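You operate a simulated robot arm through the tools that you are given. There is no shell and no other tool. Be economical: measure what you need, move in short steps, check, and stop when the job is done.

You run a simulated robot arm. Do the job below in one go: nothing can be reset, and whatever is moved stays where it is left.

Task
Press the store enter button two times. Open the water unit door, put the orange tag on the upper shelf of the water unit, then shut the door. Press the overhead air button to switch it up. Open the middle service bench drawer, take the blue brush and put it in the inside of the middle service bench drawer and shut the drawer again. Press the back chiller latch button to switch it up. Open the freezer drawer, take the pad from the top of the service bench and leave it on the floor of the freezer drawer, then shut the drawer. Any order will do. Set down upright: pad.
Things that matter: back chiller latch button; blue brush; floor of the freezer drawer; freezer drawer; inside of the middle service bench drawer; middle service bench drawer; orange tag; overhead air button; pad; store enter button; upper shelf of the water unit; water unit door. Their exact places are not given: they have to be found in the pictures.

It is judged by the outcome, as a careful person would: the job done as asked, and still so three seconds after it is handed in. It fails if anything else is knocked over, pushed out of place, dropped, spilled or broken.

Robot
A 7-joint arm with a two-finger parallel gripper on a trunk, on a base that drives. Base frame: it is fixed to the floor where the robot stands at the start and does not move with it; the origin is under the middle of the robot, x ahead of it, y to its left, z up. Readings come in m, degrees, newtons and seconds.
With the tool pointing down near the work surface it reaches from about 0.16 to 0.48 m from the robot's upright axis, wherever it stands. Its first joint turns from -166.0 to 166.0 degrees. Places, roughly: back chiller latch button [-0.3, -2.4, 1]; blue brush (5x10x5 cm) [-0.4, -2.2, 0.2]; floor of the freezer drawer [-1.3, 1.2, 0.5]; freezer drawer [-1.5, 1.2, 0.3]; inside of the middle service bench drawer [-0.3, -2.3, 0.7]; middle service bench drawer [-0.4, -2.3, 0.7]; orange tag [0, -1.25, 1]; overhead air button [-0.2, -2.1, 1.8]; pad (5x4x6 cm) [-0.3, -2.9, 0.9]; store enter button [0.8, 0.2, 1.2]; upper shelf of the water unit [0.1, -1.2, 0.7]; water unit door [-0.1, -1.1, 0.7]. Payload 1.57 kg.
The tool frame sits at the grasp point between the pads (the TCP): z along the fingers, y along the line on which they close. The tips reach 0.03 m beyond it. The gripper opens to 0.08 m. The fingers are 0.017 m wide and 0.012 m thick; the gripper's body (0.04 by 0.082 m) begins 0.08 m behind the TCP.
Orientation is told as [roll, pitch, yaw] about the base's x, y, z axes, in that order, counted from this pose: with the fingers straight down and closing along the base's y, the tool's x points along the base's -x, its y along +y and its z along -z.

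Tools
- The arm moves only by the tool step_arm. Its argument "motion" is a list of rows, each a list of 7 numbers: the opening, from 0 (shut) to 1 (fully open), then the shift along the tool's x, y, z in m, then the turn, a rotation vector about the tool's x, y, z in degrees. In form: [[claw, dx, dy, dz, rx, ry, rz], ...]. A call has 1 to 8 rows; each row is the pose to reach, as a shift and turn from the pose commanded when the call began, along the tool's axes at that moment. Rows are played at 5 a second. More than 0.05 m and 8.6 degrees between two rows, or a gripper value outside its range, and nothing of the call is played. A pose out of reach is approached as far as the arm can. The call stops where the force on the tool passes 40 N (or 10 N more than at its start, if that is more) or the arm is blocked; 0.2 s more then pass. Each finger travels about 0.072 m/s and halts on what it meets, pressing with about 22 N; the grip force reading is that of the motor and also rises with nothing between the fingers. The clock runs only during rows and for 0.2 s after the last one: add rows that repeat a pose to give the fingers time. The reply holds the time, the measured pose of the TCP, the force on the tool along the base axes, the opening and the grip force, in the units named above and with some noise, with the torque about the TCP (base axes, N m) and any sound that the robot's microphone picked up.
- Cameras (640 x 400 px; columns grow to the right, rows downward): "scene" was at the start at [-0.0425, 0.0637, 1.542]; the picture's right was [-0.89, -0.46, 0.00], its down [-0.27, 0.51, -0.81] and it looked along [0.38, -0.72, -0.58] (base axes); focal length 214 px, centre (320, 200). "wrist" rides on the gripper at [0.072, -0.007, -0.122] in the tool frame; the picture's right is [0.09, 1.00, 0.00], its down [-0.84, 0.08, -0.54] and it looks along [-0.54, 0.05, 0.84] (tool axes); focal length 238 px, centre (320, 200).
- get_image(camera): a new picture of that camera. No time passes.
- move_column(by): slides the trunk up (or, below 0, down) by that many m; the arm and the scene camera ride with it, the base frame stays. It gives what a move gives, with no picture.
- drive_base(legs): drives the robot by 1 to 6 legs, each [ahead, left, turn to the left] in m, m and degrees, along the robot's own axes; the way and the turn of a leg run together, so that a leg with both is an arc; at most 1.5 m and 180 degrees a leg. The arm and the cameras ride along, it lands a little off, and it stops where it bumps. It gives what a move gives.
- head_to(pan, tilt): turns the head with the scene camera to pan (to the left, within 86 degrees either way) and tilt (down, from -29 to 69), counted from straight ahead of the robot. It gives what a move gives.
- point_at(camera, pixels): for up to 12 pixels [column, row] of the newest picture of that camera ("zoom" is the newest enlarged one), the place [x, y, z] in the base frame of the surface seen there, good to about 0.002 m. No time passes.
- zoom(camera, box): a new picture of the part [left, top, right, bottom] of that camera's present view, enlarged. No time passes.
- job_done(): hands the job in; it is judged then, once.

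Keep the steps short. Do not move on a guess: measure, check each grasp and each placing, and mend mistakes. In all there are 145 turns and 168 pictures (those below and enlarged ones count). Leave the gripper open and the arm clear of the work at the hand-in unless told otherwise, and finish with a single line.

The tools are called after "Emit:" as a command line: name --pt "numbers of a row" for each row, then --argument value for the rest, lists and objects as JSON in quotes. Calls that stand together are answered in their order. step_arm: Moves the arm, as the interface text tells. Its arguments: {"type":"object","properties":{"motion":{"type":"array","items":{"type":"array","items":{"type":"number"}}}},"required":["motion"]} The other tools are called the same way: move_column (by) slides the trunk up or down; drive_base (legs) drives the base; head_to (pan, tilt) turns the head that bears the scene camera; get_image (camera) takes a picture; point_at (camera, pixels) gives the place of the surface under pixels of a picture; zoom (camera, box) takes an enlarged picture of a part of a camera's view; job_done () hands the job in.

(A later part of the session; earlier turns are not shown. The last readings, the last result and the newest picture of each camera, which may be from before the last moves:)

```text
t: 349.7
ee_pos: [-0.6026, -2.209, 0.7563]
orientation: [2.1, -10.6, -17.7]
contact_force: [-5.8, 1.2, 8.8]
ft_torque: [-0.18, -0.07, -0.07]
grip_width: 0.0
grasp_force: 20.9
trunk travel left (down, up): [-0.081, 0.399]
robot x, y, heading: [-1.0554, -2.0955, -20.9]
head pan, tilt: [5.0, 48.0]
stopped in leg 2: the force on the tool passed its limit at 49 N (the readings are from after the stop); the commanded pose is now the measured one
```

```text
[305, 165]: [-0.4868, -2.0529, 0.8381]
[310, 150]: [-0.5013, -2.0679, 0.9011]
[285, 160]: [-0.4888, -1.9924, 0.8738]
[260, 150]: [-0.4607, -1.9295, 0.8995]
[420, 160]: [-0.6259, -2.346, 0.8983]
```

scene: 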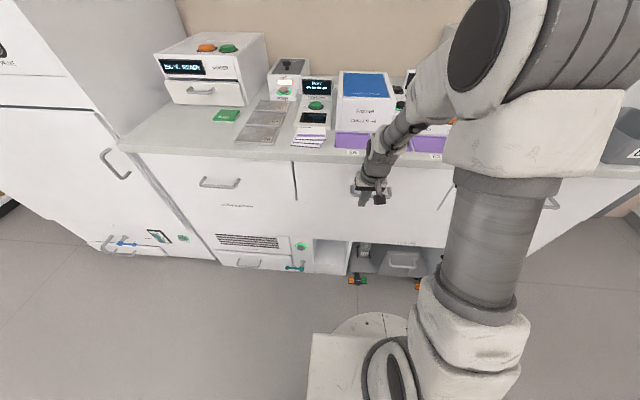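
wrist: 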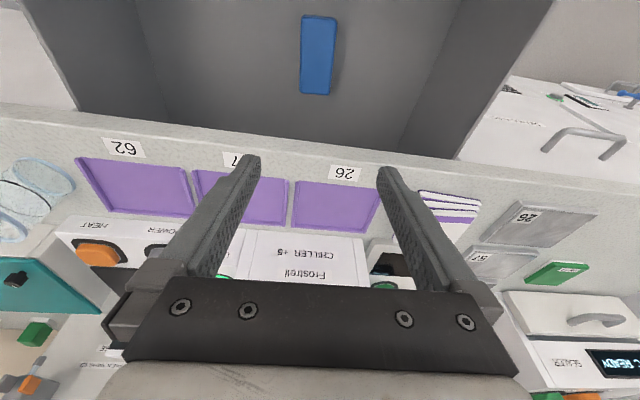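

The middle drawer is shut flush. Next the freezer: I drive back along the aisle, to the other side of the screen, and turn to face the wall there.

Emit:
drive_base --legs '[[-0.2, 0, 0], [0, 1.3, 0], [-1.3, 0, 0], [0, 0, 90]]'

Emit:
head_to --pan 10 --tilt 35

Emit:
get_image --camera "scene"

Emit:
point_at --camera "scene" --pixels '[[100, 150], [200, 150], [300, 150], [100, 220], [200, 220], [300, 220], [150, 260], [250, 260], [320, 180], [250, 180], [380, 150], [400, 220]]'

```text
t: 374.5
ee_pos: [-1.8565, 0.1047, 0.7556]
orientation: [2.1, -10.6, 71.3]
contact_force: [-0.1, -0.1, 0.3]
ft_torque: [0.0, 0.01, -0.02]
grip_width: 0.0
grasp_force: 21.5
trunk travel left (down, up): [-0.081, 0.399]
robot x, y, heading: [-1.9833, -0.3396, 68.1]
head pan, tilt: [5.0, 48.0]
```

```text
t: 375.2
ee_pos: [-1.8565, 0.105, 0.7569]
orientation: [2.1, -10.6, 71.3]
contact_force: [-0.6, 0.2, 0.3]
ft_torque: [0.05, 0.01, 0.01]
grip_width: 0.0
grasp_force: 21.3
trunk travel left (down, up): [-0.081, 0.399]
robot x, y, heading: [-1.9811, -0.3441, 68.1]
head pan, tilt: [10.0, 35.0]
```

```text
52 pictures are left
```

scene: 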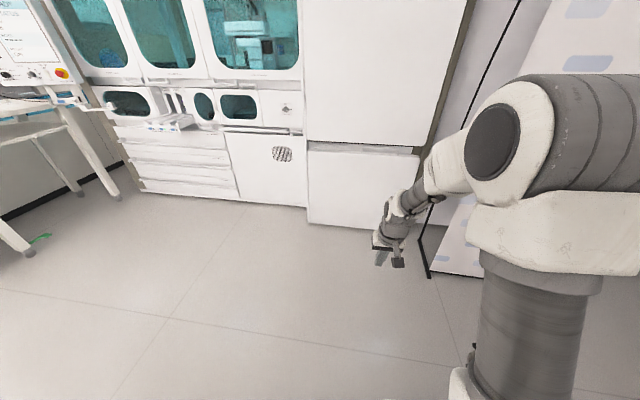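

```text
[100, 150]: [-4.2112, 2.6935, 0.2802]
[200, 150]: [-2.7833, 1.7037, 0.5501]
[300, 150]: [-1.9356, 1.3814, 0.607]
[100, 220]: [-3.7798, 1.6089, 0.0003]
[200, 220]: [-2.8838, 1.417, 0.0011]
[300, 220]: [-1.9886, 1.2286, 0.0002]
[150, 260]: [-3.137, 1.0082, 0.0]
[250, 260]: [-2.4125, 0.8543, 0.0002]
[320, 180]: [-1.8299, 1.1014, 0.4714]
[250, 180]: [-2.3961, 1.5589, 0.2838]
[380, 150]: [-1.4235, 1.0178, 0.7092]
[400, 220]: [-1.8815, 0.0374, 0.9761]
```

The fridge-freezer is right ahead; its lower front (308–420,145–228) is the freezer drawer. I zoom on it and sample points.

Emit:
zoom --camera "scene" --box '[295, 110, 440, 240]'

Emit:
point_at --camera "scene" --pixels '[[320, 160], [370, 165], [360, 190], [330, 210], [312, 152], [413, 158], [340, 149], [340, 146], [340, 141], [380, 151], [350, 100], [312, 222]]'

```text
3.08 times, centred on (368, 175) of scene
```

zoom: 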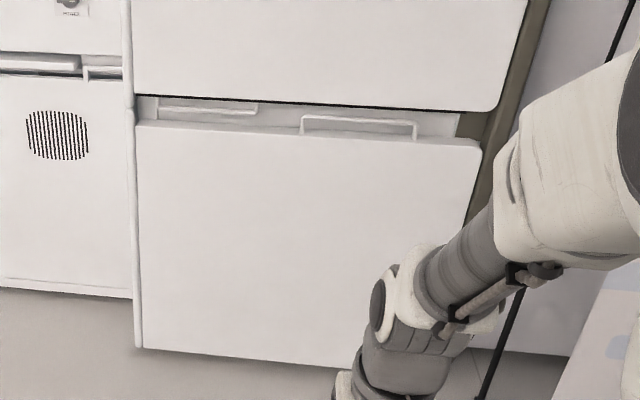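

```text
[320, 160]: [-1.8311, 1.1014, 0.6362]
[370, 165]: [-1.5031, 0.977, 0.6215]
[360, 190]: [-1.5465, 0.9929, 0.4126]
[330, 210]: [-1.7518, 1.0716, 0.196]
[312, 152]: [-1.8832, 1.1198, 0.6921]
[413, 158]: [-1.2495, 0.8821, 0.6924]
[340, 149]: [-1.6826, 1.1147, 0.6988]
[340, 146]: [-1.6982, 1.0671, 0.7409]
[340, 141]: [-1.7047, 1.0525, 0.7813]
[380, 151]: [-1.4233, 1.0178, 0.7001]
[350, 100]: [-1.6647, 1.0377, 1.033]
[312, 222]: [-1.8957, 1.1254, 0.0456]
```

A bail handle sits on the drawer's top edge near (381,149). I zoom closely on it and measure.

Emit:
zoom --camera "scene" --box '[355, 132, 419, 172]'

Emit:
point_at --camera "zoom" --pixels '[[250, 160], [250, 165], [250, 172], [150, 165], [350, 175], [250, 180], [250, 190], [250, 200], [250, 215], [80, 165], [250, 150], [420, 190]]'

```text
10.00 times, centred on (387, 152) of scene
```

zoom: 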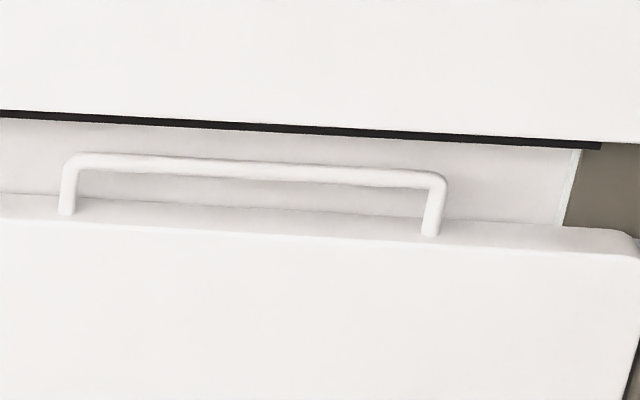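

```text
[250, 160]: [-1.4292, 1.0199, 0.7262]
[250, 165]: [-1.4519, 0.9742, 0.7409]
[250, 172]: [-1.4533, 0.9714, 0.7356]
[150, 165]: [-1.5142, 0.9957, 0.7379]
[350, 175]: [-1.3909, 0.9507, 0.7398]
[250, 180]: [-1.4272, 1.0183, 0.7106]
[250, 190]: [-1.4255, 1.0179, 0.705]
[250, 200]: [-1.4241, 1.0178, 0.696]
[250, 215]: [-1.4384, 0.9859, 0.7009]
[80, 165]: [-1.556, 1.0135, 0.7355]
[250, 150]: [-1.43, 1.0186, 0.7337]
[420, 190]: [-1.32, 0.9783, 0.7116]
```

The bar: centre t≈-1.70, n≈0.392, z 0.738, with about 3 cm free above and below. I lower the trunk fully, level the tool, roll it 90°, part the fingers by 2.4 cm, and drive nearer.

Emit:
move_column --by -0.081

Emit:
step_arm --pt "0.1 -0.0137 0 -0.0053 0 -8 0" --pt "0.2 -0.0274 0 -0.0107 0 -16 0" --pt "0.35 -0.0411 0 -0.016 0 -24 0" --pt "0.35 -0.0549 0 -0.0213 0 -32 0" --pt "0.35 -0.0686 0 -0.0266 0 -40 0" --pt "0.35 -0.0823 0 -0.032 0 -48 0" --pt "0.35 -0.096 0 -0.0373 0 -56 0" --pt "0.35 -0.1097 0 -0.0426 0 -64 0"

Emit:
step_arm --pt "0.35 0 0 0 0 -6 0"

Emit:
step_arm --pt "0.35 0 0 0 0 0 8.2" --pt "0.35 0 0 0 0 0 16.4" --pt "0.35 0 0 0 0 0 24.6" --pt "0.35 0 0 0 0 0 32.8" --pt "0.35 0 0 0 0 0 41" --pt "0.35 0 0 0 0 0 49.2" --pt "0.35 0 0 0 0 0 57.4" --pt "0.35 0 0 0 0 0 65.6"

Emit:
step_arm --pt "0.35 0 0 0 0 0 8.2" --pt "0.35 0 0 0 0 0 16.4" --pt "0.35 0 0 0 0 0 24"

Emit:
drive_base --legs '[[0, -0.07, 1], [0.68, 0, 0]]'

Emit:
get_image --camera "wrist"

```text
t: 376.4
ee_pos: [-1.8547, 0.1054, 0.6756]
orientation: [2.1, -10.6, 71.2]
contact_force: [-0.3, 0.6, 0.1]
ft_torque: [-0.01, 0.01, 0.02]
grip_width: 0.0
grasp_force: 21.5
trunk travel left (down, up): [0.0, 0.48]
robot x, y, heading: [-1.983, -0.339, 67.9]
head pan, tilt: [10.0, 35.0]
```

```text
t: 378.2
ee_pos: [-1.8222, 0.199, 0.7387]
orientation: [7.8, -74.5, 64.0]
contact_force: [0.4, 0.2, 0.9]
ft_torque: [0.0, 0.02, -0.01]
grip_width: 0.0281
grasp_force: 0.1
trunk travel left (down, up): [0.0, 0.48]
robot x, y, heading: [-1.9818, -0.3406, 68.0]
head pan, tilt: [10.0, 35.0]
```

```text
t: 378.6
ee_pos: [-1.8218, 0.1992, 0.7373]
orientation: [12.7, -80.5, 59.2]
contact_force: [0.4, -0.3, -0.8]
ft_torque: [-0.01, 0.02, 0.01]
grip_width: 0.0281
grasp_force: 0.0
trunk travel left (down, up): [0.0, 0.48]
robot x, y, heading: [-1.9811, -0.3393, 68.0]
head pan, tilt: [10.0, 35.0]
```

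```text
t: 380.4
ee_pos: [-1.8219, 0.2001, 0.7363]
orientation: [79.9, -21.8, -14.4]
contact_force: [0.2, -0.5, 0.6]
ft_torque: [0.01, 0.0, 0.0]
grip_width: 0.0281
grasp_force: 0.1
trunk travel left (down, up): [0.0, 0.48]
robot x, y, heading: [-1.9802, -0.3415, 67.9]
head pan, tilt: [10.0, 35.0]
```

```text
t: 381.2
ee_pos: [-1.8219, 0.1986, 0.7367]
orientation: [80.6, 1.9, -18.3]
contact_force: [0.1, -0.2, -0.4]
ft_torque: [0.01, 0.0, 0.0]
grip_width: 0.0279
grasp_force: 0.0
trunk travel left (down, up): [0.0, 0.48]
robot x, y, heading: [-1.982, -0.3464, 68.2]
head pan, tilt: [10.0, 35.0]
```

```text
t: 386.9
ee_pos: [-1.5259, 0.8115, 0.7387]
orientation: [80.6, 1.7, -17.1]
contact_force: [0.6, -0.6, -0.4]
ft_torque: [0.03, 0.03, 0.01]
grip_width: 0.0282
grasp_force: 0.1
trunk travel left (down, up): [0.0, 0.48]
robot x, y, heading: [-1.6711, 0.2694, 69.1]
head pan, tilt: [10.0, 35.0]
```

```text
49 pictures are left
```

wrist: 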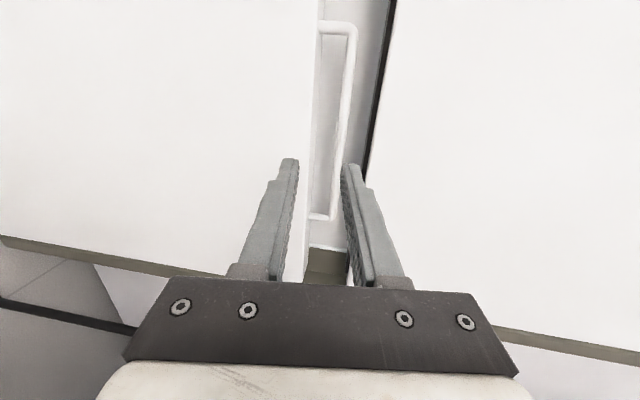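

Emit:
point_at --camera "wrist" --pixels '[[350, 60], [346, 110], [340, 165], [318, 217], [318, 120], [372, 110]]'

Emit:
drive_base --legs '[[0.11, 0, 0]]'

Emit:
get_image --camera "wrist"

```text
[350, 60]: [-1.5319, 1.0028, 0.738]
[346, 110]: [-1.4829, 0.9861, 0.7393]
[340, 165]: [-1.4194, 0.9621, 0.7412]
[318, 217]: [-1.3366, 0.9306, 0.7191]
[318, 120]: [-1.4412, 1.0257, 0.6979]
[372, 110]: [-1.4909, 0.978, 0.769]
```

```text
t: 388.3
ee_pos: [-1.4863, 0.9132, 0.7374]
orientation: [80.6, 1.8, -17.2]
contact_force: [0.8, 0.4, 0.1]
ft_torque: [0.0, 0.0, -0.03]
grip_width: 0.0279
grasp_force: 0.1
trunk travel left (down, up): [0.0, 0.48]
robot x, y, heading: [-1.6359, 0.3705, 69.0]
head pan, tilt: [10.0, 35.0]
```

```text
48 pictures are left
```

wrist: 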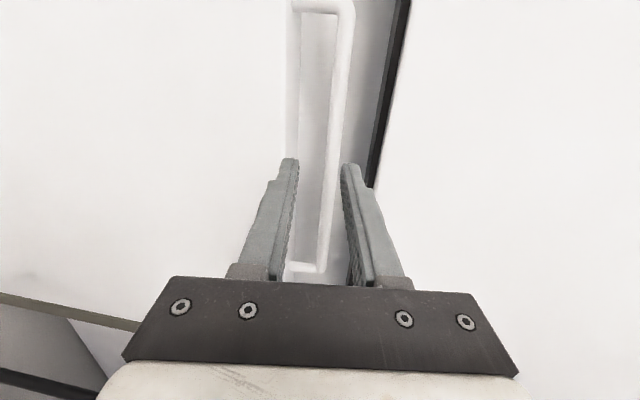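

Centred on the bar. I advance 6.8 cm horizontally with the arm, close, and pull with the base.

Emit:
step_arm --pt "0.35 0 0.006 0.034 0 0 0" --pt "0.35 0 0.012 0.067 0 0 0" --pt "0 0 0.012 0.067 0 0 0" --pt "0 0 0.012 0.067 0 0 0" --pt "0 0 0.012 0.067 0 0 0"

Emit:
drive_base --legs '[[-0.17, 0, 0]]'

Emit:
drive_base --legs '[[-0.15, 0, 0]]'

Emit:
get_image --camera "scene"

```text
t: 389.5
ee_pos: [-1.4664, 0.9775, 0.738]
orientation: [80.5, 1.6, -17.2]
contact_force: [0.3, -0.3, -4.1]
ft_torque: [-0.2, -0.46, 0.21]
grip_width: 0.0119
grasp_force: 29.7
trunk travel left (down, up): [0.0, 0.48]
robot x, y, heading: [-1.639, 0.3668, 69.2]
head pan, tilt: [10.0, 35.0]
```

```text
t: 391.2
ee_pos: [-1.5284, 0.8197, 0.7389]
orientation: [80.5, 1.7, -17.3]
contact_force: [1.2, -2.7, -9.2]
ft_torque: [-0.24, -0.42, 0.21]
grip_width: 0.0118
grasp_force: 29.1
trunk travel left (down, up): [0.0, 0.48]
robot x, y, heading: [-1.6973, 0.2145, 69.5]
head pan, tilt: [10.0, 35.0]
```

```text
t: 392.8
ee_pos: [-1.5807, 0.6807, 0.7375]
orientation: [80.5, 1.6, -17.2]
contact_force: [-1.4, -2.3, -3.9]
ft_torque: [-0.2, -0.42, 0.21]
grip_width: 0.012
grasp_force: 29.2
trunk travel left (down, up): [0.0, 0.48]
robot x, y, heading: [-1.7517, 0.0734, 69.0]
head pan, tilt: [10.0, 35.0]
```

```text
47 pictures are left
```

scene: 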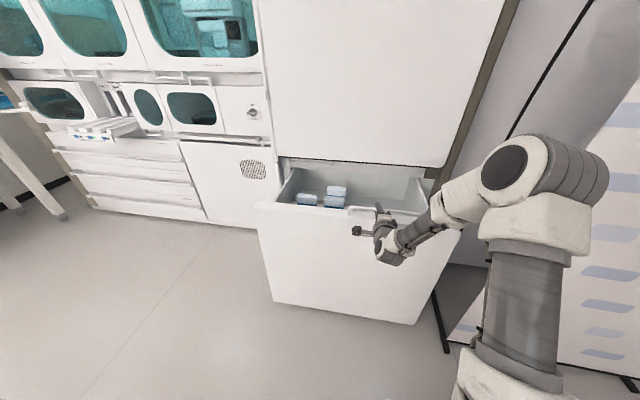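

The freezer drawer is open 0.32 m, with ice packs at its left. I release, back off, raise the trunk and look into it.

Emit:
step_arm --pt "0.35 0 0 0 0 0 0" --pt "0.35 0 0 0 0 0 0" --pt "0.35 0 0 -0.03 0 0 0" --pt "0.35 0 0 -0.06 0 0 0"

Emit:
drive_base --legs '[[-0.2, 0, 0]]'

Emit:
move_column --by 0.4

Emit:
head_to --pan 5 --tilt 45

Emit:
get_image --camera "scene"

```text
t: 393.8
ee_pos: [-1.5969, 0.6241, 0.7475]
orientation: [80.5, 1.7, -17.2]
contact_force: [0.3, 0.9, -0.8]
ft_torque: [-0.04, 0.01, -0.01]
grip_width: 0.0277
grasp_force: 0.0
trunk travel left (down, up): [0.0, 0.48]
robot x, y, heading: [-1.7508, 0.074, 69.0]
head pan, tilt: [10.0, 35.0]
```

```text
t: 395.8
ee_pos: [-1.6709, 0.4373, 0.7474]
orientation: [80.6, 1.7, -17.0]
contact_force: [-0.3, -0.3, 0.4]
ft_torque: [0.0, -0.02, -0.01]
grip_width: 0.028
grasp_force: 0.1
trunk travel left (down, up): [0.0, 0.48]
robot x, y, heading: [-1.818, -0.114, 69.4]
head pan, tilt: [10.0, 35.0]
```

```text
t: 399.6
ee_pos: [-1.6691, 0.4383, 1.1474]
orientation: [80.5, 1.8, -17.0]
contact_force: [1.1, -0.2, 0.0]
ft_torque: [0.0, 0.01, 0.02]
grip_width: 0.028
grasp_force: 0.1
trunk travel left (down, up): [-0.4, 0.08]
robot x, y, heading: [-1.8217, -0.1133, 69.4]
head pan, tilt: [10.0, 35.0]
```

```text
t: 400.3
ee_pos: [-1.6701, 0.4379, 1.1476]
orientation: [80.4, 1.7, -17.0]
contact_force: [1.0, -0.3, -0.6]
ft_torque: [0.0, -0.01, -0.01]
grip_width: 0.028
grasp_force: 0.0
trunk travel left (down, up): [-0.4, 0.08]
robot x, y, heading: [-1.8208, -0.1146, 69.3]
head pan, tilt: [5.0, 45.0]
```

```text
46 pictures are left
```

scene: 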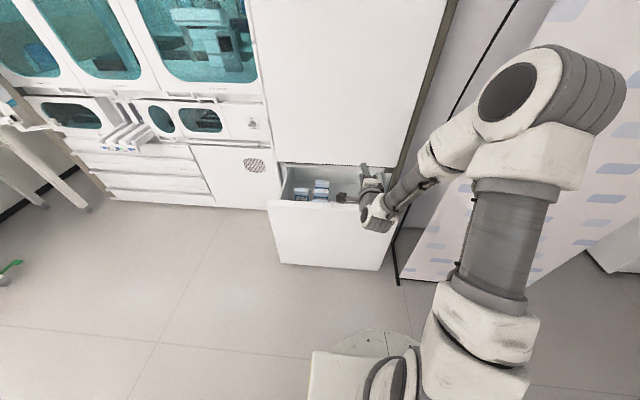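

I measure the drawer's inside, then unroll and pitch the tool to ~45° and drive back to the bench, in front of the pad.

Emit:
point_at --camera "scene" --pixels '[[340, 185], [341, 192], [350, 178], [330, 190], [300, 185], [322, 185], [322, 193], [303, 193], [290, 200], [330, 205], [272, 200], [335, 170]]'

Emit:
zoom --camera "scene" --box '[260, 155, 400, 215]'

Emit:
step_arm --pt "0.5 0 0 0 0 0 -8.2" --pt "0.7 0 0 0 0 0 -16.4" --pt "0.8 0 0 0 0 0 -24.6" --pt "0.8 0 0 0 0 0 -32.8" --pt "0.8 0 0 0 0 0 -41" --pt "0.8 0 0 0 0 0 -49.2" --pt "0.8 0 0 0 0 0 -57.4" --pt "0.8 0 0 0 0 0 -65.6"

Emit:
step_arm --pt "0.8 0 0 0 0 0 -8.2" --pt "0.8 0 0 0 0 0 -16.4" --pt "0.8 0 0 0 0 0 -24"

Emit:
step_arm --pt "0.8 0 0 0 0 8 0" --pt "0.8 0 0 0 0 16 0" --pt "0.8 0 0 0 0 24 0" --pt "0.8 0 0 0 0 32 0" --pt "0.8 0 0 0 0 36 0"

Emit:
drive_base --legs '[[0, 0, -90.3], [1.25, 0, 0], [0, -1.04, 0], [0, -1.04, 0]]'

Emit:
head_to --pan 5 --tilt 35

Emit:
get_image --camera "scene"

Emit:
get_image --camera "wrist"

```text
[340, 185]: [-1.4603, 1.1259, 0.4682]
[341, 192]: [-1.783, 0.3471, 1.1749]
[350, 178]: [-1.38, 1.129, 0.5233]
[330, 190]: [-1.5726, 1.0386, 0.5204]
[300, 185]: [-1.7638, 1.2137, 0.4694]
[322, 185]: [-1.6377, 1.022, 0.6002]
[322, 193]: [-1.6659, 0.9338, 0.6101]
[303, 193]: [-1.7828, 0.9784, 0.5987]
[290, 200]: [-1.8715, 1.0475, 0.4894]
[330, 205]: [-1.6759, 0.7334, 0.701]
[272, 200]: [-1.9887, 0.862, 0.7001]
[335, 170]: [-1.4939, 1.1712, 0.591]
```

```text
4.57 times, centred on (330, 185) of scene
```

zoom: 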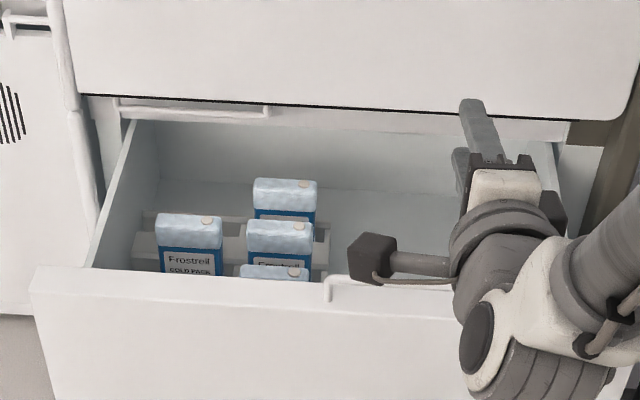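

```text
t: 402.1
ee_pos: [-1.6691, 0.4377, 1.1476]
orientation: [69.0, -62.5, 2.1]
contact_force: [0.7, -0.7, 0.3]
ft_torque: [-0.02, 0.02, -0.01]
grip_width: 0.0636
grasp_force: 0.1
trunk travel left (down, up): [-0.4, 0.08]
robot x, y, heading: [-1.818, -0.114, 69.5]
head pan, tilt: [5.0, 45.0]
```

```text
t: 402.9
ee_pos: [-1.6693, 0.4363, 1.1465]
orientation: [11.5, -80.2, 61.7]
contact_force: [-1.4, -0.3, 0.4]
ft_torque: [0.03, 0.02, 0.01]
grip_width: 0.064
grasp_force: 0.1
trunk travel left (down, up): [-0.4, 0.08]
robot x, y, heading: [-1.8183, -0.1167, 69.2]
head pan, tilt: [5.0, 45.0]
```

```text
t: 404.1
ee_pos: [-1.6684, 0.4388, 1.1479]
orientation: [2.8, -44.5, 70.9]
contact_force: [0.6, 0.4, -0.1]
ft_torque: [0.0, 0.0, 0.02]
grip_width: 0.064
grasp_force: 0.1
trunk travel left (down, up): [-0.4, 0.08]
robot x, y, heading: [-1.8192, -0.1138, 69.3]
head pan, tilt: [5.0, 45.0]
```

```text
t: 433.1
ee_pos: [-0.8897, -2.6729, 1.1481]
orientation: [2.8, -44.3, -20.0]
contact_force: [0.1, 0.1, -0.4]
ft_torque: [-0.03, -0.01, -0.03]
grip_width: 0.0638
grasp_force: 0.0
trunk travel left (down, up): [-0.4, 0.08]
robot x, y, heading: [-1.4401, -2.5104, -21.7]
head pan, tilt: [5.0, 45.0]
```

```text
t: 433.8
ee_pos: [-0.8905, -2.6723, 1.148]
orientation: [2.9, -44.5, -20.0]
contact_force: [-0.1, -0.4, -0.1]
ft_torque: [0.0, 0.0, 0.0]
grip_width: 0.0641
grasp_force: 0.0
trunk travel left (down, up): [-0.4, 0.08]
robot x, y, heading: [-1.4432, -2.5129, -21.5]
head pan, tilt: [5.0, 35.0]
```

```text
44 pictures are left
```

scene: 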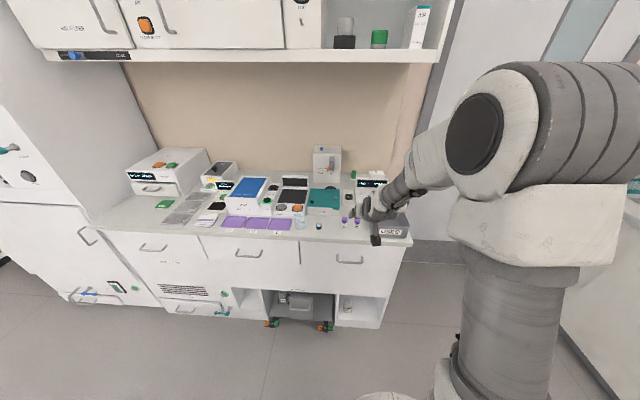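

```text
43 pictures are left
```

wrist: 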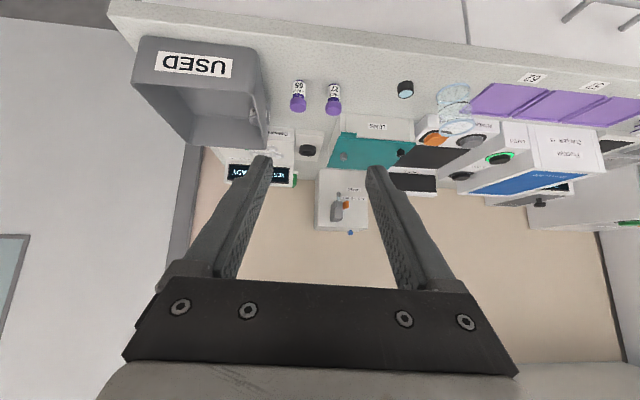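

The drawer's floor is at z 0.469, free right of the rack. Now the pad: I zoom on it, move 0.25 ahead at safe height and look with the wrist camera.

Emit:
zoom --camera "scene" --box '[320, 140, 400, 200]'

Emit:
drive_base --legs '[[0.26, -0.02, 0]]'

Emit:
get_image --camera "wrist"

Emit:
get_image --camera "scene"

```text
6.67 times, centred on (360, 170) of scene
```

zoom: 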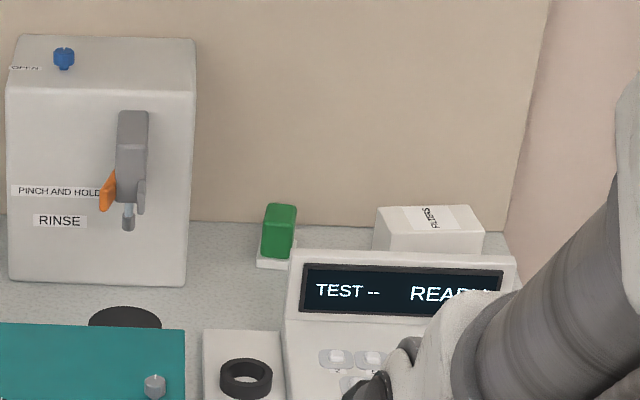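

```text
t: 436.1
ee_pos: [-0.6548, -2.7877, 1.1471]
orientation: [2.8, -44.4, -20.0]
contact_force: [-0.4, -0.2, -0.5]
ft_torque: [0.01, 0.01, -0.03]
grip_width: 0.0641
grasp_force: 0.1
trunk travel left (down, up): [-0.4, 0.08]
robot x, y, heading: [-1.2037, -2.6274, -21.6]
head pan, tilt: [5.0, 35.0]
```

```text
41 pictures are left
```

wrist: 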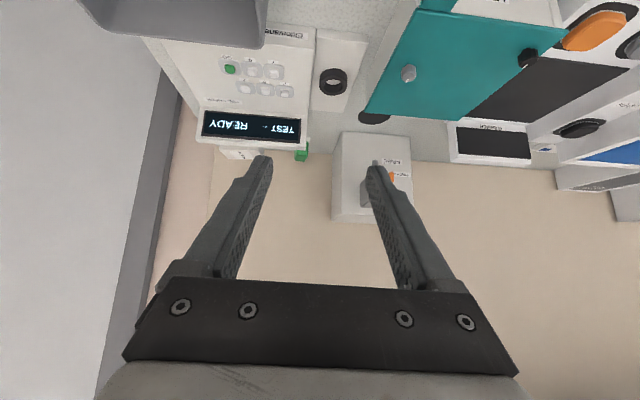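

```text
40 pictures are left
```

scene: 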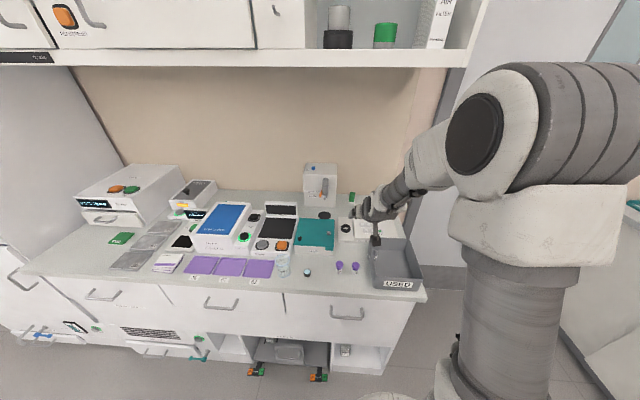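

Emit:
point_at --camera "wrist" --pixels '[[302, 147], [302, 152], [296, 155], [308, 155], [302, 158], [300, 138], [306, 143], [340, 150], [340, 180], [325, 130], [350, 45], [290, 125]]'

Emit:
point_at --camera "scene" --pixels '[[352, 193], [352, 197], [350, 196], [354, 196], [352, 201], [358, 220], [330, 205], [337, 205]]'

Emit:
zoom --camera "scene" --box '[330, 175, 378, 211]'

Emit:
zoom --camera "wrist" --box '[260, 100, 380, 190]'

```text
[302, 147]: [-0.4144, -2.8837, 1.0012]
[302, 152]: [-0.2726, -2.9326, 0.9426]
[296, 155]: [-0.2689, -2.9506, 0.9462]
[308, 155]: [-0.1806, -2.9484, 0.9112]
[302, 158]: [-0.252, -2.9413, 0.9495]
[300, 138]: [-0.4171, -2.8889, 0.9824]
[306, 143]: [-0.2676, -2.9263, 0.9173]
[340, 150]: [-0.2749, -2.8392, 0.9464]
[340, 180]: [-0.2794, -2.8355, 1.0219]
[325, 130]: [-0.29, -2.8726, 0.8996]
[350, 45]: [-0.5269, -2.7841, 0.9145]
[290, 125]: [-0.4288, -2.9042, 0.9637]
```

```text
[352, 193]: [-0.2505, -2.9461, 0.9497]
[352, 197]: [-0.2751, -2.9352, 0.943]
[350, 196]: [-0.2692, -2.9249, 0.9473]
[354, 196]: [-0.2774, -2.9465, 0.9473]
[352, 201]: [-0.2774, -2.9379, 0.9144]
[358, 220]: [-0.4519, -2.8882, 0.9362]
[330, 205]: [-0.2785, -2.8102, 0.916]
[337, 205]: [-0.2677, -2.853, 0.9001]
```

```text
11.11 times, centred on (354, 193) of scene
```

zoom: 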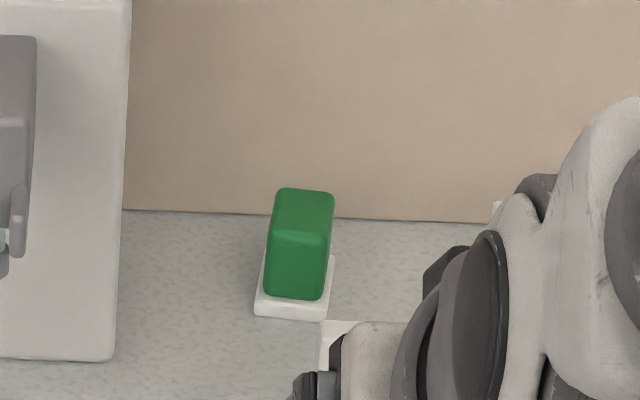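

```text
4.44 times, centred on (320, 145) of wrist
```

zoom: 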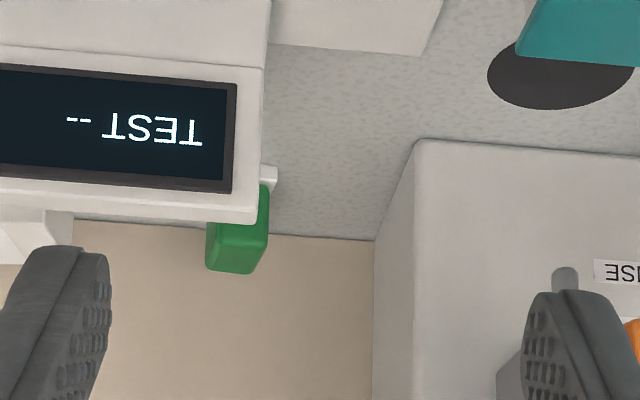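

The pad's centre is about t=0.805, n=-2.839, top z≈0.95; a display's corner stands just in front of it, so I come over the top with a steeper tool (~33°). I drive 0.13 ahead and reach out 0.29 at z≈1.15.

Emit:
step_arm --pt "0.8 0 0 0 0 6 0" --pt "0.8 0 0 0 0 11.4 0"

Emit:
drive_base --legs '[[0.13, 0, 0]]'

Emit:
step_arm --pt "0.8 -0.0352 0 0.0229 0 0 0" --pt "0.8 -0.0705 0 0.0458 0 0 0" --pt "0.8 -0.1057 0 0.0687 0 0 0" --pt "0.8 -0.141 0 0.0916 0 0 0" --pt "0.8 -0.1762 0 0.1144 0 0 0" --pt "0.8 -0.2114 0 0.1373 0 0 0" --pt "0.8 -0.2433 0 0.158 0 0 0"

Emit:
get_image --camera "wrist"

Emit:
point_at --camera "wrist" --pixels '[[310, 90], [320, 90], [330, 90], [320, 75], [320, 110], [310, 60], [320, 60], [330, 60], [320, 40], [300, 75], [340, 75], [320, 125]]'

```text
t: 436.8
ee_pos: [-0.6562, -2.7878, 1.1465]
orientation: [2.4, -33.0, -19.3]
contact_force: [0.3, -0.3, -0.3]
ft_torque: [-0.01, 0.02, 0.0]
grip_width: 0.0637
grasp_force: 0.1
trunk travel left (down, up): [-0.4, 0.08]
robot x, y, heading: [-1.2035, -2.6277, -21.5]
head pan, tilt: [5.0, 35.0]
```

```text
t: 438.2
ee_pos: [-0.5626, -2.8222, 1.1458]
orientation: [2.4, -32.9, -19.0]
contact_force: [-0.1, 0.1, 0.3]
ft_torque: [0.0, -0.01, -0.01]
grip_width: 0.0641
grasp_force: 0.1
trunk travel left (down, up): [-0.4, 0.08]
robot x, y, heading: [-1.1137, -2.6706, -21.8]
head pan, tilt: [5.0, 35.0]
stopped in leg 1: the robot was blocked; the commanded pose is now the measured one
```

```text
t: 439.8
ee_pos: [-0.3115, -2.9043, 1.1445]
orientation: [2.5, -32.9, -19.0]
contact_force: [0.3, -0.3, -0.2]
ft_torque: [0.0, -0.01, 0.0]
grip_width: 0.0643
grasp_force: 0.0
out of reach, approached as far as the arm can: row 7
trunk travel left (down, up): [-0.4, 0.08]
robot x, y, heading: [-1.1164, -2.6656, -21.4]
head pan, tilt: [5.0, 35.0]
```

```text
37 pictures are left
```

wrist: 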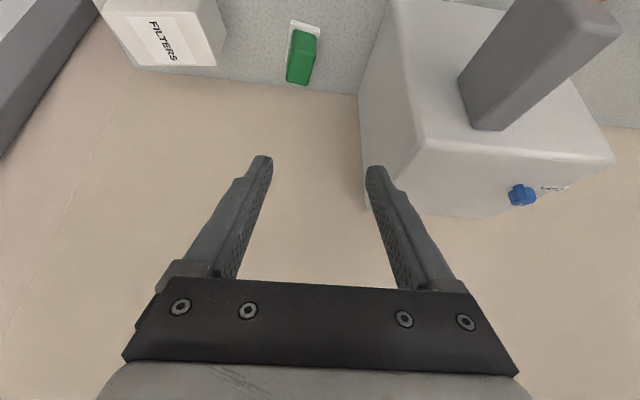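

```text
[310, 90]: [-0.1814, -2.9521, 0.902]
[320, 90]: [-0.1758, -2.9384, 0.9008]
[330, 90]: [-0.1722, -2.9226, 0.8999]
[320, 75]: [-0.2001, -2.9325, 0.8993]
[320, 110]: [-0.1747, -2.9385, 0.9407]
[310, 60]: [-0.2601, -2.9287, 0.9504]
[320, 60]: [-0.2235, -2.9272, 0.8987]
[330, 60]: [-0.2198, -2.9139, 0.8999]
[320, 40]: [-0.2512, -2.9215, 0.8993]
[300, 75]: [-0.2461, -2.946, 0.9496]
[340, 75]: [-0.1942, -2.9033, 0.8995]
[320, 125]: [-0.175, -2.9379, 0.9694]
```

The base is blocked 6 cm short (something at its left front). I back 2 cm, shift right 9 cm and go ahead again, then look.

Emit:
drive_base --legs '[[-0.02, 0, 0], [0, -0.09, 0], [0.085, 0, 0]]'

Emit:
get_image --camera "wrist"

Emit:
point_at --camera "wrist" --pixels '[[330, 60], [340, 60], [350, 60], [330, 40], [340, 40], [340, 75], [320, 60], [360, 60]]'

```text
t: 442.4
ee_pos: [-0.2917, -3.0081, 1.1426]
orientation: [2.4, -32.8, -19.1]
contact_force: [0.5, -0.5, 0.4]
ft_torque: [0.02, 0.0, 0.03]
grip_width: 0.064
grasp_force: 0.0
trunk travel left (down, up): [-0.4, 0.08]
robot x, y, heading: [-1.0927, -2.7697, -21.4]
head pan, tilt: [5.0, 35.0]
stopped in leg 3: the robot was blocked; the commanded pose is now the measured one
```

```text
36 pictures are left
```

wrist: 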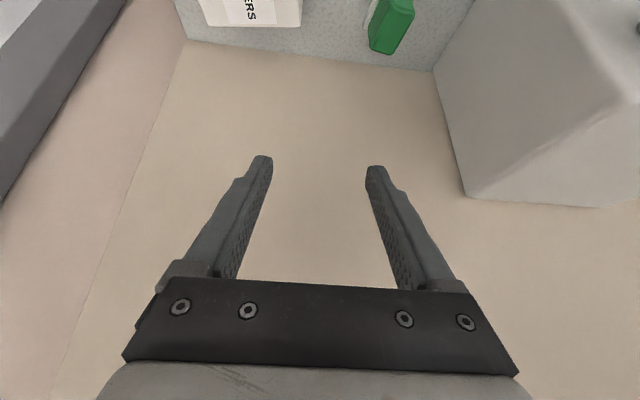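

```text
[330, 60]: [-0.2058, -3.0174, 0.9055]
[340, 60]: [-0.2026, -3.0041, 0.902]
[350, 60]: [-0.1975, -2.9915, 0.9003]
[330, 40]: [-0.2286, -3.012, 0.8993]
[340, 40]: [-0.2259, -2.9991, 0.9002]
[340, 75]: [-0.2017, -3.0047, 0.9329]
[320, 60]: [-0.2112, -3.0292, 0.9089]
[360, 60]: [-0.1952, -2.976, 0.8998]
```

The TCP is now far enough out (t=0.80). I shift left 7.7 cm over the pad, open fully, lower 13 cm with the trunk and look.

Emit:
step_arm --pt "1 0.003 0.039 -0.002 0 0 0" --pt "1 0.006 0.077 -0.004 0 0 0" --pt "1 0.006 0.077 -0.004 0 0 0"

Emit:
move_column --by -0.125

Emit:
get_image --camera "wrist"

Emit:
point_at --camera "wrist" --pixels '[[290, 110], [300, 110], [310, 110], [320, 110], [330, 110], [340, 110], [320, 90], [320, 130], [310, 130], [330, 130], [310, 90], [330, 90]]'

```text
t: 443.2
ee_pos: [-0.2751, -2.9333, 1.145]
orientation: [2.4, -32.8, -19.1]
contact_force: [0.3, -0.5, -0.8]
ft_torque: [-0.02, 0.0, 0.01]
grip_width: 0.0802
grasp_force: 0.0
trunk travel left (down, up): [-0.4, 0.08]
robot x, y, heading: [-1.0937, -2.772, -21.3]
head pan, tilt: [5.0, 35.0]
```

```text
t: 444.8
ee_pos: [-0.2763, -2.9333, 1.0205]
orientation: [2.4, -32.8, -19.1]
contact_force: [-0.5, -1.0, 0.4]
ft_torque: [0.02, 0.0, -0.03]
grip_width: 0.0802
grasp_force: 0.1
trunk travel left (down, up): [-0.275, 0.205]
robot x, y, heading: [-1.0915, -2.7695, -21.4]
head pan, tilt: [5.0, 35.0]
```

```text
35 pictures are left
```

wrist: 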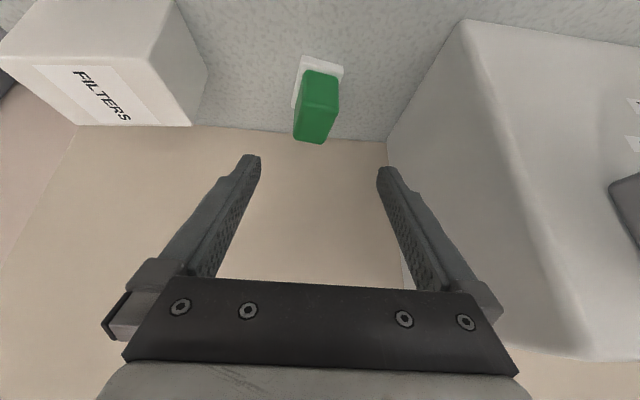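

```text
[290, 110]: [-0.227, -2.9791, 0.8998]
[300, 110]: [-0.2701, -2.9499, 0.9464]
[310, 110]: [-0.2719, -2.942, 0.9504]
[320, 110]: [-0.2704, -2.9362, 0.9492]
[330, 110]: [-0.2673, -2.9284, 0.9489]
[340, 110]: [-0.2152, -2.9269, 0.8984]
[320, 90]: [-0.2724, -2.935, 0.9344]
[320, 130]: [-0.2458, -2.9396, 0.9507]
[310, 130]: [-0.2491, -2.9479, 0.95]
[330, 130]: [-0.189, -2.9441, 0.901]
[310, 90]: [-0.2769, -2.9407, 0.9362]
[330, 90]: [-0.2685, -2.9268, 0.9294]
```

The pad is centred between the fingers, 1.9 cm ahead. I move 1.2 cm forward, lower 8 cm, close, and lift with the trunk.

Emit:
step_arm --pt "1 -0.0101 -0.0015 0.0065 0 0 0"

Emit:
move_column --by -0.078

Emit:
step_arm --pt "0.7 0 0 0 0 0 0" --pt "0.4 0 0 0 0 0 0" --pt "0.2 0 0 0 0 0 0" --pt "0 0 0 0 0 0 0" --pt "0 0 0 0 0 0 0" --pt "0 0 0 0 0 0 0"

Emit:
move_column --by 0.25

Emit:
get_image --camera "wrist"

```text
t: 445.2
ee_pos: [-0.2743, -2.9375, 1.0181]
orientation: [2.3, -32.8, -19.1]
contact_force: [-0.1, -0.1, -0.1]
ft_torque: [-0.01, 0.02, 0.01]
grip_width: 0.0799
grasp_force: 0.0
out of reach, approached as far as the arm can: row 1
trunk travel left (down, up): [-0.275, 0.205]
robot x, y, heading: [-1.0911, -2.7729, -21.5]
head pan, tilt: [5.0, 35.0]
```

```text
t: 446.5
ee_pos: [-0.2725, -2.9374, 0.9495]
orientation: [2.7, -33.7, -19.3]
contact_force: [1.4, 0.1, 4.8]
ft_torque: [0.19, 0.62, -0.03]
grip_width: 0.0799
grasp_force: 0.1
trunk travel left (down, up): [-0.198, 0.282]
robot x, y, heading: [-1.092, -2.7714, -21.3]
head pan, tilt: [5.0, 35.0]
stopped: the force on the tool passed its limit at 43 N (the readings are from after the stop); the commanded pose is now the measured one
```

```text
t: 447.9
ee_pos: [-0.2724, -2.9376, 0.9494]
orientation: [2.6, -33.8, -19.2]
contact_force: [7.8, -2.1, 8.9]
ft_torque: [0.29, 1.24, -0.11]
grip_width: 0.0291
grasp_force: 22.2
trunk travel left (down, up): [-0.198, 0.282]
robot x, y, heading: [-1.0935, -2.7704, -21.2]
head pan, tilt: [5.0, 35.0]
```

```text
t: 450.5
ee_pos: [-0.2721, -2.937, 1.1982]
orientation: [2.5, -33.7, -19.2]
contact_force: [-0.3, -0.5, 0.3]
ft_torque: [0.01, 0.04, 0.01]
grip_width: 0.0292
grasp_force: 21.6
trunk travel left (down, up): [-0.448, 0.032]
robot x, y, heading: [-1.0955, -2.7752, -21.6]
head pan, tilt: [5.0, 35.0]
```

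```text
34 pictures are left
```

wrist: 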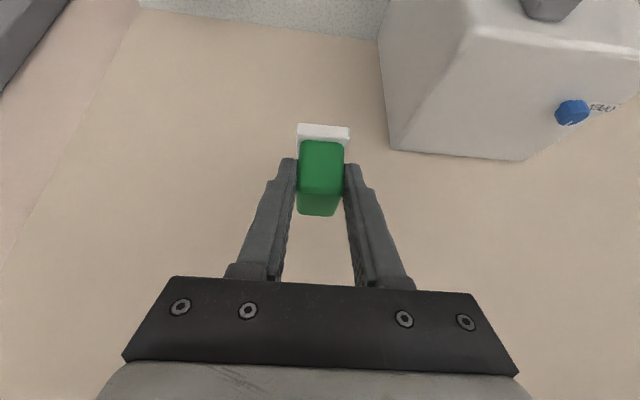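

The pad is held upright (width 0.029) with its white foot. I back away, draw the arm in, lower it a bit and drive to the freezer.

Emit:
drive_base --legs '[[-0.45, 0, 0]]'

Emit:
step_arm --pt "0 0.036 -0.02 -0.0235 0 0 0" --pt "0 0.072 -0.04 -0.047 0 0 0" --pt "0 0.108 -0.06 -0.0705 0 0 0" --pt "0 0.144 -0.08 -0.094 0 0 0" --pt "0 0.18 -0.1 -0.1175 0 0 0" --pt "0 0.216 -0.12 -0.141 0 0 0"

Emit:
step_arm --pt "0 0.0232 0 0.0346 0 0 0" --pt "0 0.0463 0 0.0693 0 0 0" --pt "0 0.0695 0 0.1039 0 0 0" --pt "0 0.0927 0 0.1385 0 0 0" --pt "0 0.1158 0 0.1731 0 0 0" --pt "0 0.139 0 0.2078 0 0 0"

Emit:
drive_base --legs '[[0, 1.1, 0.5], [0, 1.1, 0], [-1.09, 0, 0], [0, 0, 90]]'

Emit:
head_to --pan 5 --tilt 42

Emit:
get_image --camera "scene"

Emit:
get_image --camera "wrist"

```text
t: 453.9
ee_pos: [-0.6925, -2.7712, 1.1983]
orientation: [2.6, -33.5, -19.2]
contact_force: [0.0, 0.7, -0.4]
ft_torque: [0.01, 0.02, 0.01]
grip_width: 0.029
grasp_force: 21.8
trunk travel left (down, up): [-0.448, 0.032]
robot x, y, heading: [-1.5144, -2.6059, -21.5]
head pan, tilt: [5.0, 35.0]
```

```text
t: 455.3
ee_pos: [-0.9752, -2.8085, 1.1909]
orientation: [2.6, -33.5, -19.1]
contact_force: [0.0, 0.4, -0.9]
ft_torque: [-0.01, -0.03, 0.01]
grip_width: 0.0292
grasp_force: 22.3
trunk travel left (down, up): [-0.448, 0.032]
robot x, y, heading: [-1.5114, -2.6065, -21.5]
head pan, tilt: [5.0, 35.0]
```

```text
t: 456.7
ee_pos: [-0.9713, -2.7984, 0.9423]
orientation: [2.6, -33.5, -19.1]
contact_force: [-0.3, -0.4, 0.3]
ft_torque: [-0.01, -0.02, 0.01]
grip_width: 0.0291
grasp_force: 22.1
trunk travel left (down, up): [-0.448, 0.032]
robot x, y, heading: [-1.5095, -2.6055, -21.2]
head pan, tilt: [5.0, 35.0]
```

```text
t: 485.5
ee_pos: [-1.5313, 0.377, 0.942]
orientation: [2.6, -33.6, 70.2]
contact_force: [-0.1, -0.6, -0.4]
ft_torque: [0.0, 0.02, 0.04]
grip_width: 0.0287
grasp_force: 21.8
trunk travel left (down, up): [-0.448, 0.032]
robot x, y, heading: [-1.7311, -0.1641, 67.9]
head pan, tilt: [5.0, 35.0]
```

```text
t: 486.2
ee_pos: [-1.5319, 0.3771, 0.9416]
orientation: [2.7, -33.5, 70.1]
contact_force: [0.3, -0.3, -0.4]
ft_torque: [-0.05, -0.02, -0.02]
grip_width: 0.0292
grasp_force: 21.7
trunk travel left (down, up): [-0.448, 0.032]
robot x, y, heading: [-1.7331, -0.1617, 68.0]
head pan, tilt: [5.0, 42.0]
```

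```text
33 pictures are left
```

scene: 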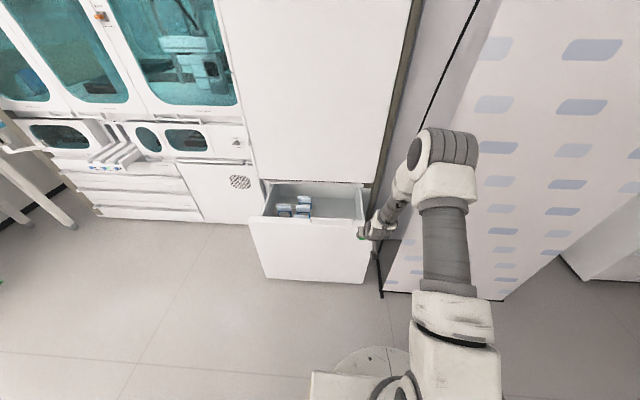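

```text
32 pictures are left
```

wrist: 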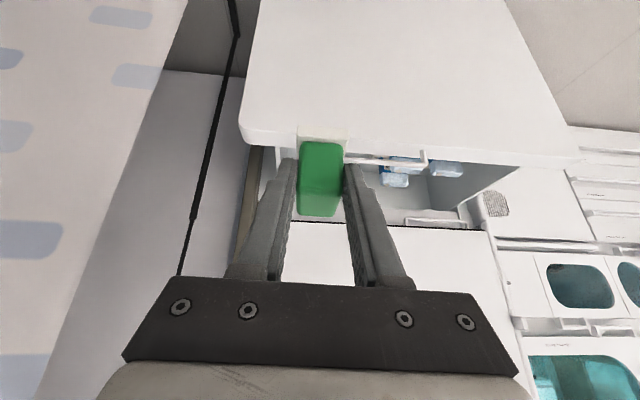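

I am 7.5 cm too far right. I drive left 0.075 and ahead 0.5, reach 2.5 cm forward, lower the trunk 0.24, and look.

Emit:
point_at --camera "scene" --pixels '[[330, 205], [345, 205], [335, 195], [356, 205], [310, 215], [300, 217], [340, 222], [318, 200]]'

Emit:
drive_base --legs '[[0, 0.07, 1], [0.49, 0, 0]]'

Emit:
step_arm --pt "0 -0.0208 0 0.0138 0 0 0"

Emit:
move_column --by -0.22

Emit:
get_image --camera "scene"

Emit:
get_image --camera "wrist"

```text
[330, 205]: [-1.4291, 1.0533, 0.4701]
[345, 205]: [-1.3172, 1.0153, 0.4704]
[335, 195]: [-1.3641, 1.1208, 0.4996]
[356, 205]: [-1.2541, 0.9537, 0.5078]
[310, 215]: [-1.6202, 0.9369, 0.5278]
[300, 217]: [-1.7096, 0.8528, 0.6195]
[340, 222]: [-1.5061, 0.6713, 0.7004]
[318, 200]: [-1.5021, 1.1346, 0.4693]
```

```text
t: 490.7
ee_pos: [-1.4325, 0.8647, 0.9416]
orientation: [2.6, -33.6, 71.4]
contact_force: [-0.2, 0.3, 0.5]
ft_torque: [-0.06, 0.0, 0.02]
grip_width: 0.0292
grasp_force: 21.8
trunk travel left (down, up): [-0.448, 0.032]
robot x, y, heading: [-1.6192, 0.3223, 69.2]
head pan, tilt: [5.0, 42.0]
```

```text
t: 491.1
ee_pos: [-1.4241, 0.8894, 0.9428]
orientation: [2.6, -33.6, 71.3]
contact_force: [0.5, -0.8, -0.2]
ft_torque: [0.01, -0.01, 0.0]
grip_width: 0.029
grasp_force: 21.8
trunk travel left (down, up): [-0.448, 0.032]
robot x, y, heading: [-1.6196, 0.3216, 69.1]
head pan, tilt: [5.0, 42.0]
```

```text
t: 493.4
ee_pos: [-1.4238, 0.8882, 0.7216]
orientation: [2.6, -33.6, 71.3]
contact_force: [-0.1, -0.1, -0.7]
ft_torque: [-0.05, 0.01, -0.01]
grip_width: 0.0291
grasp_force: 22.3
trunk travel left (down, up): [-0.228, 0.252]
robot x, y, heading: [-1.6207, 0.323, 69.0]
head pan, tilt: [5.0, 42.0]
```

```text
31 pictures are left
```

scene: 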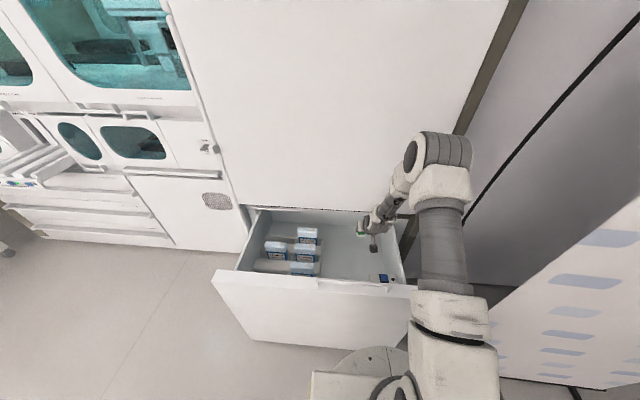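

```text
30 pictures are left
```

wrist: 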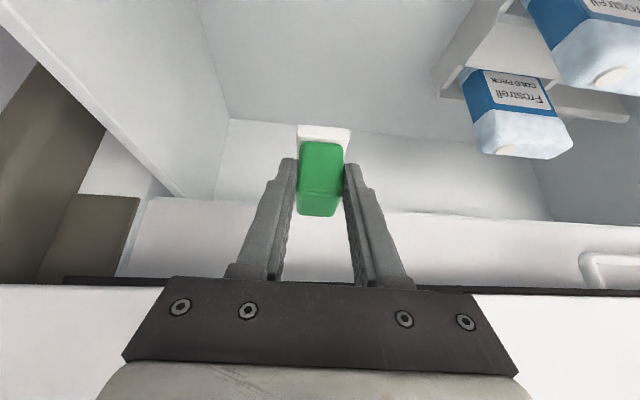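

The pad is over free floor (t≈-1.65). I reach 4.5 cm forward, lower the trunk 0.195, ease down the last 8 mm, and check before releasing.

Emit:
step_arm --pt "0 -0.0375 0 0.0249 0 0 0"

Emit:
move_column --by -0.195

Emit:
step_arm --pt "0 0.0022 0 0.0033 0 0 0" --pt "0 0.0036 0 0.0054 0 0 0" --pt "0 0.0044 0 0.0066 0 0 0"

Emit:
get_image --camera "wrist"

Emit:
zoom --camera "scene" --box '[240, 130, 440, 250]'

```text
t: 493.8
ee_pos: [-1.411, 0.9324, 0.7229]
orientation: [2.6, -33.7, 71.2]
contact_force: [-0.5, -0.1, 0.6]
ft_torque: [-0.05, -0.02, -0.01]
grip_width: 0.0292
grasp_force: 21.9
trunk travel left (down, up): [-0.228, 0.252]
robot x, y, heading: [-1.6217, 0.3237, 69.2]
head pan, tilt: [5.0, 42.0]
```

```text
t: 495.9
ee_pos: [-1.4107, 0.9319, 0.5265]
orientation: [2.6, -33.5, 71.3]
contact_force: [0.3, 0.3, -0.3]
ft_torque: [0.0, -0.03, 0.05]
grip_width: 0.0291
grasp_force: 22.0
trunk travel left (down, up): [-0.033, 0.447]
robot x, y, heading: [-1.6237, 0.3214, 69.0]
head pan, tilt: [5.0, 42.0]
```

```text
t: 496.8
ee_pos: [-1.4107, 0.9316, 0.5199]
orientation: [2.6, -33.6, 71.3]
contact_force: [0.1, -0.6, 0.6]
ft_torque: [0.01, -0.05, 0.02]
grip_width: 0.0292
grasp_force: 21.6
trunk travel left (down, up): [-0.033, 0.447]
robot x, y, heading: [-1.6202, 0.3216, 69.0]
head pan, tilt: [5.0, 42.0]
```

```text
29 pictures are left
```

wrist: 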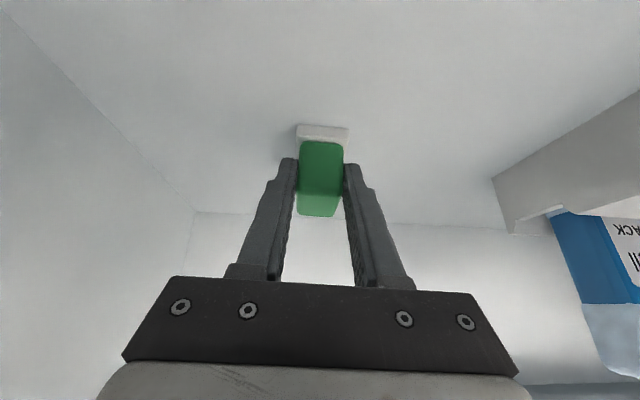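

```text
3.20 times, centred on (340, 190) of scene
5 turns are left
```

zoom: 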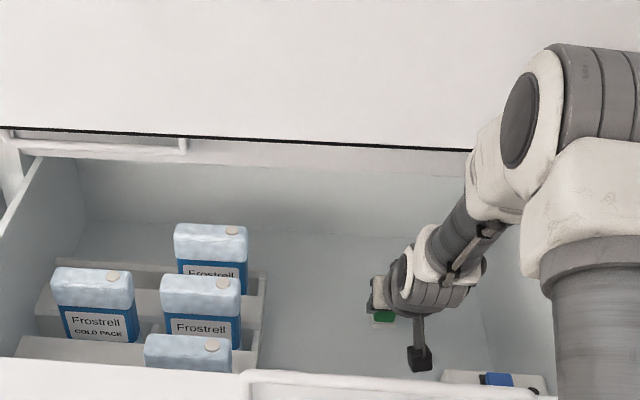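

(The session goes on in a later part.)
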